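You operate a simulated robot arm through the tools that you are given. There is no shell and no other tool. Be economical: measure what you need, move in short steps, check, and stop when the job is done.

Carry out the task below with a simulated robot arm. There is one attempt and no reset: what you move stays moved.

Task
Pull the dresser drawer by the table open.

The check looks at the end state, three seconds after you hand in, the way a careful person would. Anything else that was tipped, shoved, dropped, spilled or broken makes it a failure.

Robot
A 6-joint arm with a two-finger parallel gripper, fixed in place. Base frame: the origin is at the foot of the arm, x ahead of it, y to its left, z up. Units: m, rad, N and s.
With the tool pointing down near the work surface it reaches from about 0.24 to 0.66 m from the base axis. Its first joint turns from -1.152 to 1.152 rad. Payload 2.9 kg.
Tool frame: the origin (TCP) lies between the finger pads and is the grasp point; the fingertips stand 0.03 m ahead of it; z points along the fingers, y is the line along which they close. The gripper opens to 0.11 m. The fingers are 0.02 m wide and 0.01 m thick; the gripper's body (0.048 by 0.112 m) begins 0.055 m behind the TCP.
Orientation is told as [roll, pitch, yaw] about the base's x, y, z axes, in that order, counted from this pose: with the fingers straight down and closing along the base's y, the tool's x points along the base's -x, its y along +y and its z along -z.

Tools
- The arm moves only by the tool servo_tool. Its argument "plan" is a list of rows, each an object (a shift or turn left out is 0, a gripper value left out holds the last) with "slide": the shift along the tool's x, y, z in units of 30 mm (1.0 is 30 mm), a list of three; "delta_rot": the turn, a rotation vector about the tool's x, y, z in units of 5 degrees (1.0 is 5 degrees), a list of three. In form: [{"slide": [x, y, z], "delta_rot": [rx, ry, rz]}, ...]. A call has 1 to 12 rows; each row shifts and turns the commanded pose from where the row before left it, along the tool's axes as they then stand. "jaw" is the gripper command, from -1 (fully open) to 1 (shut), values between in proportion, set as the call begins (left out, the last holds). A call with a number of a shift or a turn outside -1 to 1 is refused whole. Rows are played at 5 a second. More than 0.05 m and 0.15 rad between two rows, or a gripper value outside its range, and nothing of the call is played. Where a pose cannot be reached the arm comes as near as it can. A force on the tool above 40 N (or 10 N above the force at the start of the call, whichever is more), or a blocked arm, ends the call early, and 0.2 s more pass. The fingers move at their own pace (about 0.108 m/s each) and stop on an object; they squeeze with about 44 N. The grip force told is the motor's: it shows also when the fingers shut on nothing. Time passes only in rows, and 0.2 s behind the last, so rows that do not move let the fingers close. It gives the time, the measured TCP pose, the force on the tool (base axes), the opening and the grip force at its end, in the units of the frame above (readings bear some noise).
- Cameras (640 x 400 px; columns grow to the right, rows downward): "scene" is fixed at [0.0876, 0.4746, 1.3555]; the picture's right is [-0.35, -0.94, 0.00], its down [-0.77, 0.29, -0.57] and it looks along [0.53, -0.20, -0.82] (base axes); focal length 335 px, centre (320, 200). "wrist" rides on the gripper at [-0.036, 0, -0.057] in the tool frame; the picture's right is [0.00, -1.00, 0.00], its down [0.97, 0.00, -0.24] and it looks along [0.24, 0.00, 0.97] (tool axes); focal length 218 px, centre (320, 200).
- get_image(camera): a new picture of that camera. No time passes.
- locate(camera, pixels): for up to 12 pixels [column, row] of the newest picture of that camera ("zoom" is the newest enlarged one), the place [x, y, z] in the base frame of the surface seen there, good to about 0.003 m. No time passes.
- enlarge(camera, box): a new picture of the part [left, top, right, bottom] of that camera's present view, enlarged. No time passes.
- close_job(): hands the job in; it is judged then, once.

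Work in short steps. Measure before you move; look again where a grasp or a placing could have gone wrong, and mend it. You have 60 turns and 26 pictures in all, those below and enlarged ones among them. Open the gripper and draw the arm clear of the work before you hand the job in, unless the task says otherwise; then end with one line.

The tools are called after "Call:" as name(argument=value, ...) on one line, values as JSON. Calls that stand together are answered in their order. servo_tool: Moves the arm, as the interface text tells. Its arguments: {"type":"object","properties":{"plan":{"type":"array"},"jaw":{"type":"number"}},"required":["plan"]} The other tools are called the same way: get_image (camera) takes a picture; locate (camera, pixels) gives the place of the surface under pixels of a picture; enlarge (camera, box) takes an enlarged picture of a part of a camera's view; close_job () hands the job in.

At the start:

```text
time_s: 0.0
tool_pos: [0.3684, 0.1485, 0.9108]
tool_rot: [0.002, 0.0, 0.001]
contact_force: [-0.1, 0.5, 0.0]
gripper_width: 0.11
grasp_force: 0.0
```

scene: 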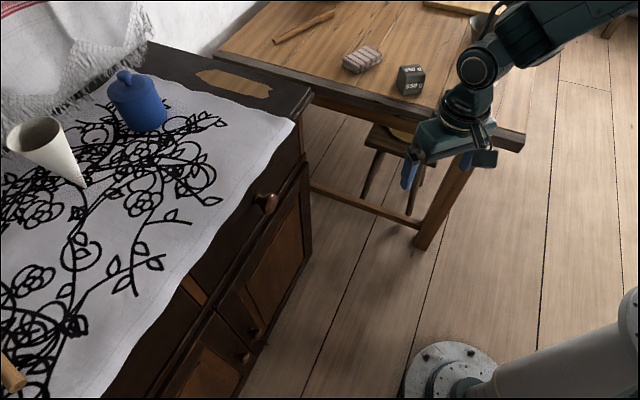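
wrist: 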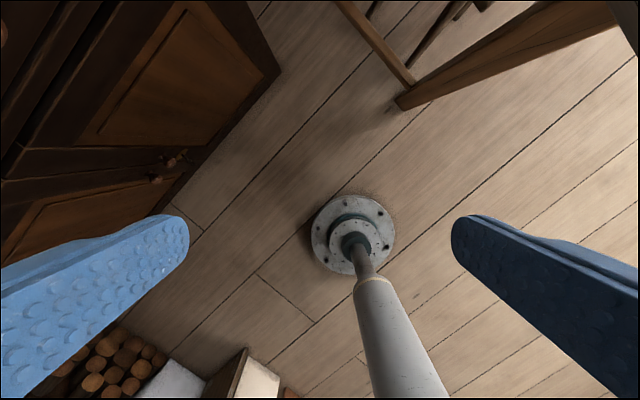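

The dresser is at the left in the scene view, with a knob at about (266,202). I enlarge that part to see the drawers.

Call:
enlarge(camera="scene", box=[140, 80, 340, 400])

Call:
locate(camera="scene", pixels=[[266, 202], [272, 205], [258, 195], [303, 145], [300, 165], [240, 240], [200, 290], [300, 97], [190, 290], [285, 170]])

```text
1.25 times, centred on (240, 240) of scene
```

zoom: 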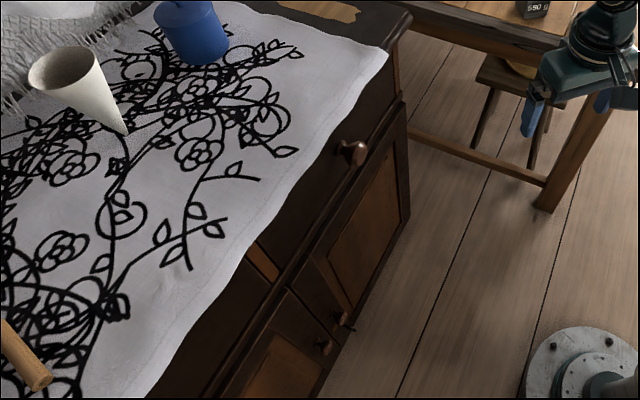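

```text
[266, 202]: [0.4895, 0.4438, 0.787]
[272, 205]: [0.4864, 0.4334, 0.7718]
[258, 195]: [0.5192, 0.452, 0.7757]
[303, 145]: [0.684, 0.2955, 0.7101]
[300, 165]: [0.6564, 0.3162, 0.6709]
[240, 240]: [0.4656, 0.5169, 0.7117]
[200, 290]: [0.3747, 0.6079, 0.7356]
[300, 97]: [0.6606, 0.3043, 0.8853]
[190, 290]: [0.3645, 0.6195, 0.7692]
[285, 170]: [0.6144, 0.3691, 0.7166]
```

The near-table drawer has the knob at about (266,202). I zoom in on it and the face around it.

Call:
enlarge(camera="scene", box=[216, 170, 312, 230])

```text
6.67 times, centred on (264, 200) of scene
```

zoom: 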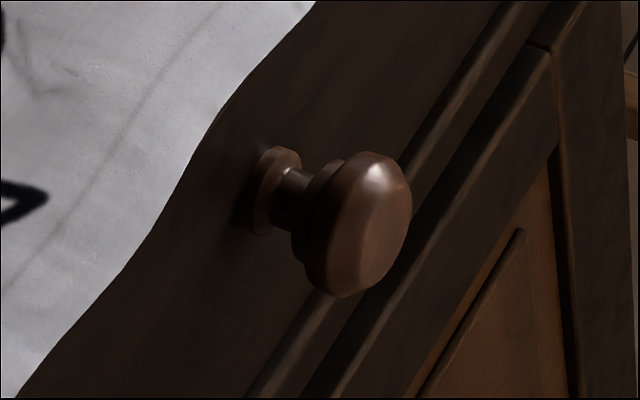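

The knob is a disc centred near zoom (358,225), with the neck at (290,200). I measure the knob, neck, and drawer face.

Call:
locate(camera="zoom", pixels=[[365, 225], [378, 158], [345, 293], [408, 200], [310, 250], [290, 200], [275, 155], [262, 225], [350, 100], [200, 280], [420, 60], [120, 350]])

```text
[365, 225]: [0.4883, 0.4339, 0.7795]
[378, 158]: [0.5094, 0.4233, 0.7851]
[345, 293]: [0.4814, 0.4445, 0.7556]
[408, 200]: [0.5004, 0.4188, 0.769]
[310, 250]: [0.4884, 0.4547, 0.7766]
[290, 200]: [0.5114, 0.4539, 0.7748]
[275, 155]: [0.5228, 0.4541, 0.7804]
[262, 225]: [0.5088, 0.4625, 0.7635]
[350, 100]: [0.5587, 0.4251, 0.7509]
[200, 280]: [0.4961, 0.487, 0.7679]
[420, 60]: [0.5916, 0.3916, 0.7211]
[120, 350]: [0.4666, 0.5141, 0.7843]
```

The face normal comes out at a 46° yaw: depth along d=(0.695,0.719) is 0.694 for the face and 0.651 for the knob front. The knob centre is about (0.500,0.441,0.770). First I yaw the tool by 46° in place.

Call:
servo_tool(plan=[{"delta_rot": [0, 0, -0.92]}, {"delta_rot": [0, 0, -0.92]}, {"delta_rot": [0, 0, -0.92]}, {"delta_rot": [0, 0, -0.92]}, {"delta_rot": [0, 0, -0.92]}, {"delta_rot": [0, 0, -0.92]}, {"delta_rot": [0, 0, -0.92]}, {"delta_rot": [0, 0, -0.92]}, {"delta_rot": [0, 0, -0.92]}, {"delta_rot": [0, 0, -0.92]}], jaw=-1)

Call:
locate(camera="scene", pixels=[[293, 125], [280, 150], [250, 190], [238, 205], [200, 250], [170, 290]])

```text
time_s: 2.2
tool_pos: [0.3683, 0.15, 0.9105]
tool_rot: [0.0, -0.001, 0.804]
contact_force: [0.7, -0.3, -0.3]
gripper_width: 0.1099
grasp_force: 0.0
```

```text
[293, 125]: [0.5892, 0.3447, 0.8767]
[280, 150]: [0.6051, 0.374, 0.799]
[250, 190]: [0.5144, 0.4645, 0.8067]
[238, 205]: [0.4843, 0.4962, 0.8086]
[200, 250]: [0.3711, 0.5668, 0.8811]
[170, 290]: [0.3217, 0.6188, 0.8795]
```

The cloth edge overhangs to d≈0.657 at z≈0.88, so a horizontal approach at z=0.77 passes under it. Next I shift sideways (+t 0.109), go down a little, and begin pitching.

Call:
servo_tool(plan=[{"slide": [0, 0.91, 0]}, {"slide": [0, 0.91, 0]}, {"slide": [0, 0.91, 0]}, {"slide": [0, 0.9, 0]}, {"slide": [-0.5, 0, 0.3], "delta_rot": [0, -1, 0]}, {"delta_rot": [0, -1, 0]}, {"delta_rot": [0, -1, 0]}, {"delta_rot": [0, -1, 0]}, {"delta_rot": [0, -1, 0]}, {"delta_rot": [0, -1, 0]}])

```text
time_s: 4.4
tool_pos: [0.2995, 0.2356, 0.9017]
tool_rot: [0.001, -0.526, 0.802]
contact_force: [-0.3, -0.1, -0.6]
gripper_width: 0.11
grasp_force: 0.0
```

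The pose follows as planned (d≈0.378, t≈-0.052, pitch 30°). I pitch the remaining 60° while sliding a little along the fingers.

Call:
servo_tool(plan=[{"slide": [0, 0, 0.2], "delta_rot": [0, -1, 0]}, {"slide": [0, 0, 0.2], "delta_rot": [0, -1, 0]}, {"slide": [0, 0, 0.2], "delta_rot": [0, -1, 0]}, {"slide": [0, 0, 0.2], "delta_rot": [0, -1, 0]}, {"slide": [0, 0, 0.2], "delta_rot": [0, -1, 0]}, {"slide": [0, 0, 0.2], "delta_rot": [0, -1, 0]}, {"slide": [0, 0, 0.2], "delta_rot": [0, -1, 0]}, {"slide": [0, 0, 0.2], "delta_rot": [0, -1, 0]}, {"slide": [0, 0, 0.2], "delta_rot": [0, -1, 0]}, {"slide": [0, 0, 0.2], "delta_rot": [0, -1, 0]}, {"slide": [0, 0, 0.2], "delta_rot": [0, -1, 0]}, {"slide": [0, 0, 0.2], "delta_rot": [0, -1, 0]}])

```text
time_s: 7.0
tool_pos: [0.3576, 0.2889, 1.0957]
tool_rot: [-0.01, -1.549, 0.812]
contact_force: [1.0, 0.4, -0.1]
gripper_width: 0.11
grasp_force: 0.0
out of reach, approached as far as the arm can: row 4, 5, 7, 8, 9, 10, 11, 12
```

The arm deviated up to z=1.096 since horizontal is out of reach so close in. I test with a small step forward along the fingers to see where the commanded pose now stands.

Call:
servo_tool(plan=[{"slide": [0, 0, 0.5]}])

Call:
get_image(camera="scene")

```text
time_s: 7.4
tool_pos: [0.3674, 0.2995, 1.0957]
tool_rot: [1.787, -1.571, -0.985]
contact_force: [-0.7, -0.1, -0.8]
gripper_width: 0.1101
grasp_force: 0.0
```

```text
21 pictures are left
```

scene: 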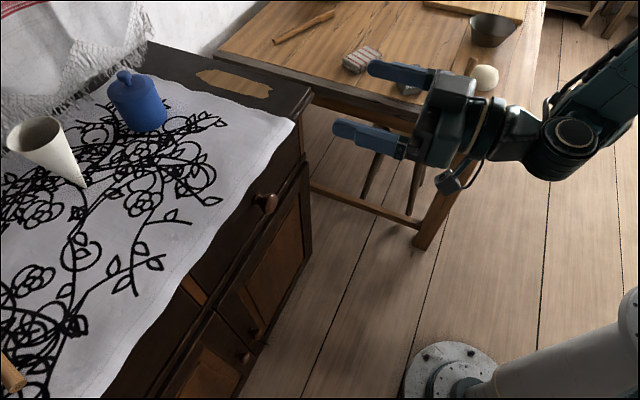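

The command resumes from the actual pose and it is now exactly horizontal at d≈0.471, z=1.096. I go forward to d≈0.55 and begin descending clear of the dresser edge (tips at 0.58).

Call:
servo_tool(plan=[{"slide": [0, 0, 0.9]}, {"slide": [0, 0, 0.9]}, {"slide": [0, 0, 0.9]}, {"slide": [1, 0, 0]}, {"slide": [1, 0, 0]}, {"slide": [1, 0, 0]}, {"slide": [1, 0, 0]}, {"slide": [1, 0, 0]}])

```text
time_s: 9.2
tool_pos: [0.4397, 0.3723, 0.9561]
tool_rot: [-0.125, -1.566, 0.924]
contact_force: [0.9, 0.0, -0.3]
gripper_width: 0.1099
grasp_force: 0.0
out of reach, approached as far as the arm can: row 7, 8
```

Horizontal is unreachable this low unless further out (d≈0.573, z=0.956). I'll instead use fingers tilted about 40° below horizontal, which still clears the overhang; rotate back now.

Call:
servo_tool(plan=[{"slide": [0, 0, -0.5]}, {"delta_rot": [0, 1, 0]}, {"delta_rot": [0, 1, 0]}, {"delta_rot": [0, 1, 0]}, {"delta_rot": [0, 1, 0]}, {"delta_rot": [0, 1, 0]}, {"delta_rot": [0, 1, 0]}, {"delta_rot": [0, 1, 0]}, {"delta_rot": [0, 1, 0]}])

```text
time_s: 11.2
tool_pos: [0.4394, 0.3682, 0.9612]
tool_rot: [0.001, -0.873, 0.803]
contact_force: [0.0, -0.6, 0.3]
gripper_width: 0.1101
grasp_force: 0.0
out of reach, approached as far as the arm can: row 1
```

Now at d≈0.570, z=0.961, with fingers 40° below horizontal. I descend to about d=0.55, z=0.78 to test reach in free space.

Call:
servo_tool(plan=[{"slide": [0.84, 0, 0.56]}, {"slide": [0.84, 0, 0.56]}, {"slide": [0.84, 0, 0.56]}, {"slide": [0.84, 0, 0.56]}, {"slide": [0.84, 0, 0.56]}, {"slide": [0.84, 0, 0.56]}])

```text
time_s: 12.6
tool_pos: [0.425, 0.3538, 0.7803]
tool_rot: [0.0, -0.871, 0.804]
contact_force: [-0.2, 0.9, 0.1]
gripper_width: 0.1102
grasp_force: 0.2
```

That pose is reachable. I probe the pull path by backing off 0.12 m horizontally.

Call:
servo_tool(plan=[{"slide": [0.64, 0, -0.77]}, {"slide": [0.64, 0, -0.77]}, {"slide": [0.64, 0, -0.77]}, {"slide": [0.64, 0, -0.77]}])

Call:
get_image(camera="wrist")

Call:
get_image(camera="scene")

```text
time_s: 13.6
tool_pos: [0.3413, 0.2671, 0.7808]
tool_rot: [-0.002, -0.872, 0.804]
contact_force: [0.6, 0.1, -0.6]
gripper_width: 0.11
grasp_force: 0.0
```

```text
20 pictures are left
```

wrist: 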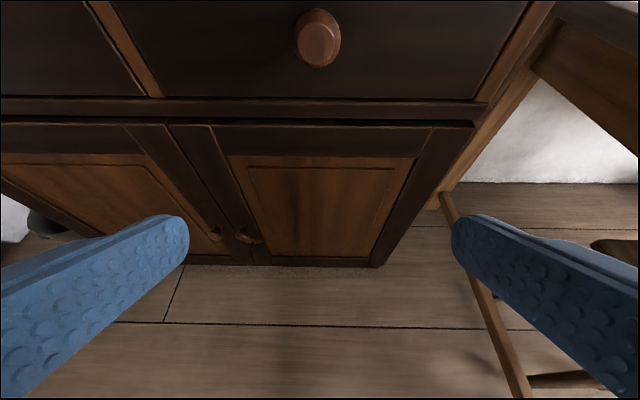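

```text
19 pictures are left
```

scene: 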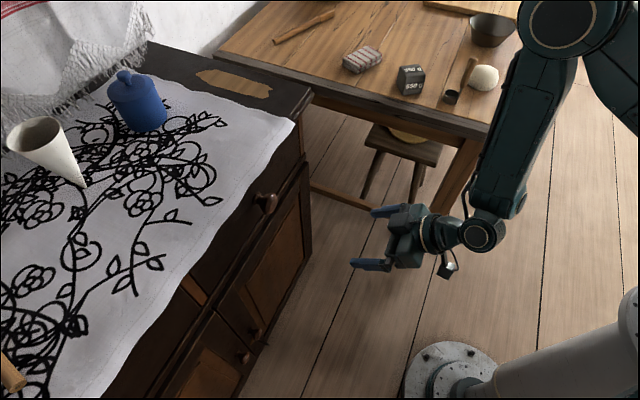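

The pull path is reachable, and the wrist view shows the knob at (318,40) well centred. I measure it from here.

Call:
locate(camera="wrist", pixels=[[318, 42], [318, 12], [318, 64], [297, 40], [339, 40], [200, 60], [440, 60]])

```text
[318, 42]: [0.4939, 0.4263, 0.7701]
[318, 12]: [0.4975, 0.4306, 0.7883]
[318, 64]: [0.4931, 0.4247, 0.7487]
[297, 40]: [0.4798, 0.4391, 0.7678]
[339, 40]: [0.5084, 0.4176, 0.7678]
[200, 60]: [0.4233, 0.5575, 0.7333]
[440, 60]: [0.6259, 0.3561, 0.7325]
```

Knob front centre is d≈0.650, t≈-0.058, z≈0.769, and the tool is at t≈-0.060, so it's aligned. I advance with open jaws to three quarters of the way.

Call:
servo_tool(plan=[{"slide": [-0.57, 0, 0.757]}, {"slide": [-0.57, 0, 0.757]}, {"slide": [-0.57, 0, 0.757]}, {"slide": [-0.57, 0, 0.757]}, {"slide": [-0.57, 0, 0.757]}, {"slide": [-0.57, 0, 0.757]}])

Call:
get_image(camera="wrist")

Call:
get_image(camera="scene")

```text
time_s: 15.0
tool_pos: [0.4605, 0.3898, 0.7717]
tool_rot: [-0.001, -0.873, 0.802]
contact_force: [-0.3, 0.3, 0.0]
gripper_width: 0.1097
grasp_force: 0.1
```

```text
18 pictures are left
```

wrist: 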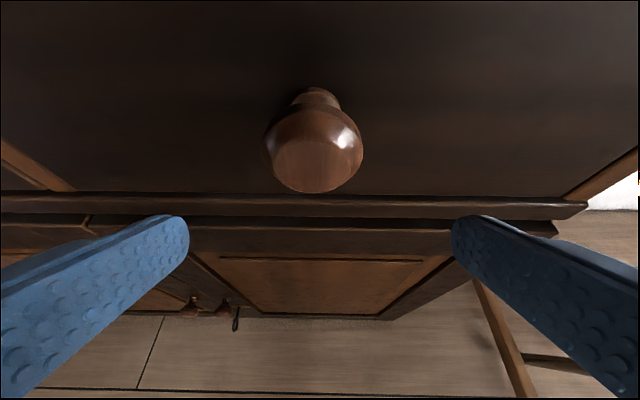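

```text
17 pictures are left
```

scene: 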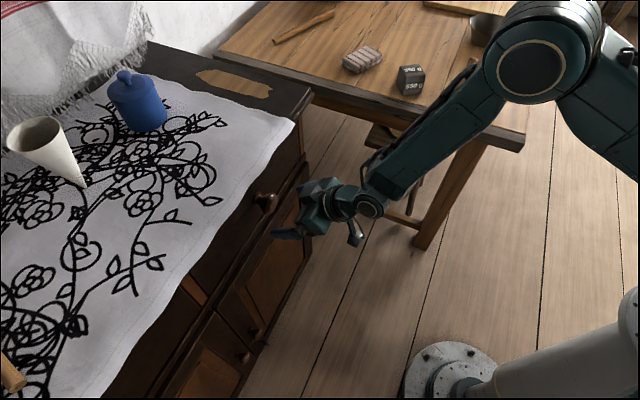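

The knob (315,150) is centred between the fingers, at d=0.600. I advance the last two steps, still open.

Call:
servo_tool(plan=[{"slide": [-0.4, 0, 0.52]}, {"slide": [-0.4, 0, 0.52]}, {"slide": [-0.4, 0, 0.52]}])

Call:
get_image(camera="wrist")

Call:
enlarge(camera="scene", box=[220, 140, 380, 240])

```text
time_s: 15.8
tool_pos: [0.5015, 0.4336, 0.77]
tool_rot: [0.0, -0.87, 0.804]
contact_force: [0.2, -0.3, -0.4]
gripper_width: 0.11
grasp_force: 0.1
```

```text
16 pictures are left
```

wrist: 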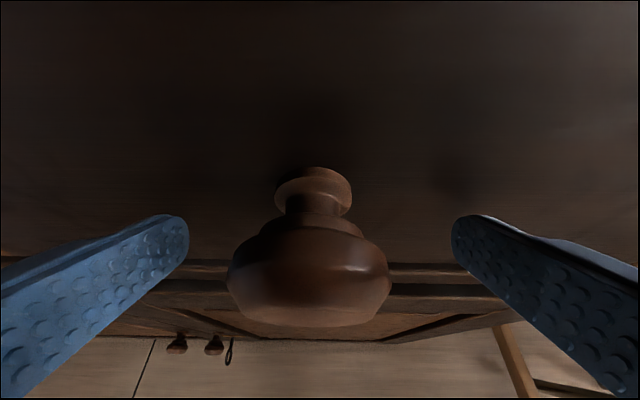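

```text
4.00 times, centred on (300, 190) of scene
```

zoom: 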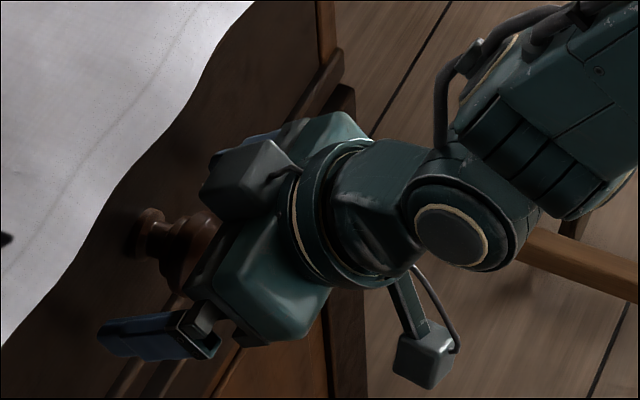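

The TCP projects to about row 272, right at the knob's widest part (row ~270). I close the jaws with still rows.

Call:
servo_tool(plan=[{}, {}, {}, {}, {}], jaw=1)

```text
time_s: 17.0
tool_pos: [0.4996, 0.4357, 0.7685]
tool_rot: [0.005, -0.873, 0.804]
contact_force: [-15.8, 17.9, -3.6]
gripper_width: 0.047
grasp_force: 44.8
```

The grip holds at 47 mm width with a side force of about 24 N along +t. I ease sideways by 3 mm and pull a first short step straight out.

Call:
servo_tool(plan=[{"slide": [0, 0.1, 0]}, {"slide": [0.2, 0, -0.24]}, {"slide": [0.2, 0, -0.24]}, {"slide": [0.2, 0, -0.24]}])

Call:
get_image(camera="wrist")

```text
time_s: 18.0
tool_pos: [0.4787, 0.4159, 0.7685]
tool_rot: [0.002, -0.873, 0.8]
contact_force: [-11.6, 14.4, -3.2]
gripper_width: 0.047
grasp_force: 45.0
```

```text
14 pictures are left
```

wrist: 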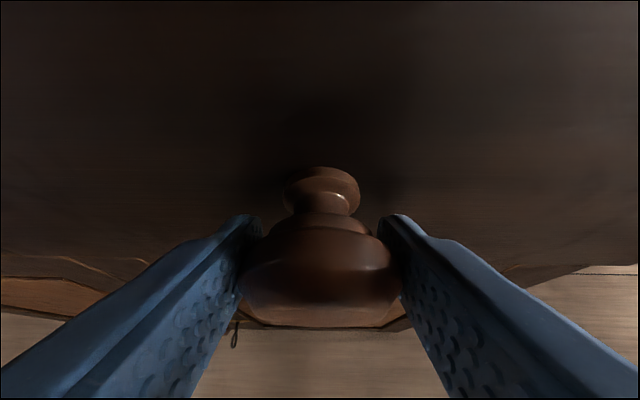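

The knob has followed the tool about 28 mm and the drawer is sliding. I continue pulling about 0.09 m, easing sideways a bit more.

Call:
servo_tool(plan=[{"slide": [0.32, 0.1, -0.38]}, {"slide": [0.32, 0, -0.38]}, {"slide": [0.32, 0, -0.38]}, {"slide": [0.32, 0, -0.38]}, {"slide": [0.32, 0, -0.38]}, {"slide": [0.32, 0, -0.38]}])

Call:
get_image(camera="scene")

```text
time_s: 19.4
tool_pos: [0.415, 0.3521, 0.7687]
tool_rot: [-0.003, -0.872, 0.803]
contact_force: [-2.1, 4.1, -1.2]
gripper_width: 0.0467
grasp_force: 45.1
```

```text
13 pictures are left
```

scene: 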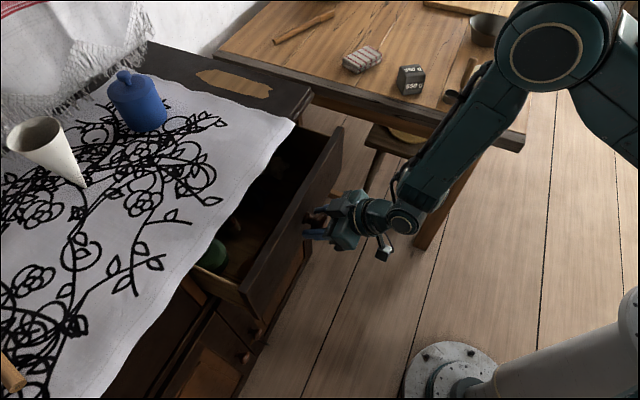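

The drawer is now about 0.12 m open and the table is clear. I pull another 0.07 m, watching the force for the end stop.

Call:
servo_tool(plan=[{"slide": [0.3, 0, -0.36]}, {"slide": [0.3, 0, -0.36]}, {"slide": [0.3, 0, -0.36]}, {"slide": [0.3, 0, -0.36]}, {"slide": [0.3, 0, -0.36]}])

Call:
get_image(camera="scene")

```text
time_s: 20.6
tool_pos: [0.3659, 0.3022, 0.7699]
tool_rot: [0.005, -0.871, 0.803]
contact_force: [-10.3, 12.5, -2.5]
gripper_width: 0.0467
grasp_force: 45.5
```

```text
12 pictures are left
```

scene: 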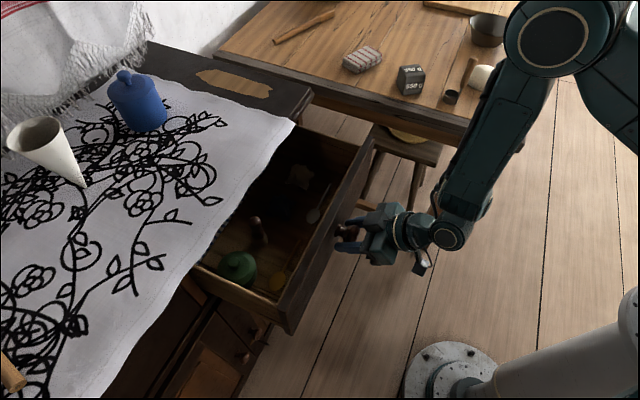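

The drawer is about 0.19 m open, its contents still in place and nothing else disturbed. I relax the side force slightly and open the jaws.

Call:
servo_tool(plan=[{"slide": [0, 0.06, 0]}, {}, {}, {}], jaw=-1)

```text
time_s: 21.6
tool_pos: [0.3649, 0.3032, 0.7709]
tool_rot: [0.001, -0.874, 0.803]
contact_force: [-1.1, 0.2, 0.5]
gripper_width: 0.11
grasp_force: 0.1
```

The jaws are open with no contact force. I draw back along the fingers, away from the knob.

Call:
servo_tool(plan=[{"slide": [0, 0, -0.6]}, {"slide": [0, 0, -0.6]}, {"slide": [0, 0, -0.6]}, {"slide": [0, 0, -0.6]}, {"slide": [0, 0, -0.6]}, {"slide": [0, 0, -0.6]}])

Call:
get_image(camera="scene")

```text
time_s: 23.0
tool_pos: [0.3077, 0.2436, 0.8392]
tool_rot: [0.001, -0.875, 0.802]
contact_force: [-0.3, -0.5, -0.1]
gripper_width: 0.11
grasp_force: 0.0
```

```text
11 pictures are left
```

scene: 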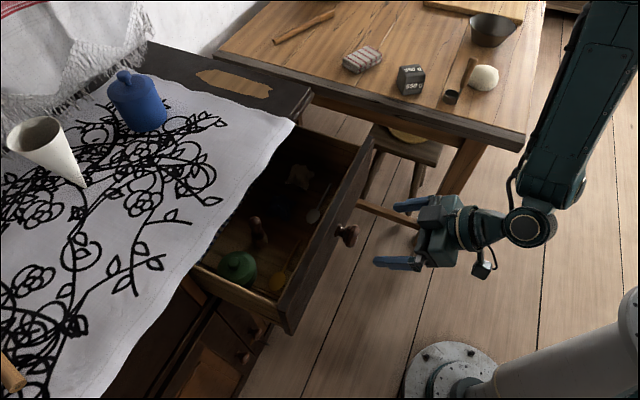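

The drawer stands open, the arm is clear of the knob at (345,235), and the jar, cone, cloth and table objects are unchanged. I hand in.

Call:
close_job()

```text
The job is handed in.
```

The dresser drawer by the table is pulled open about 0.19 m, nothing else looks moved, and the gripper is open and clear of it.
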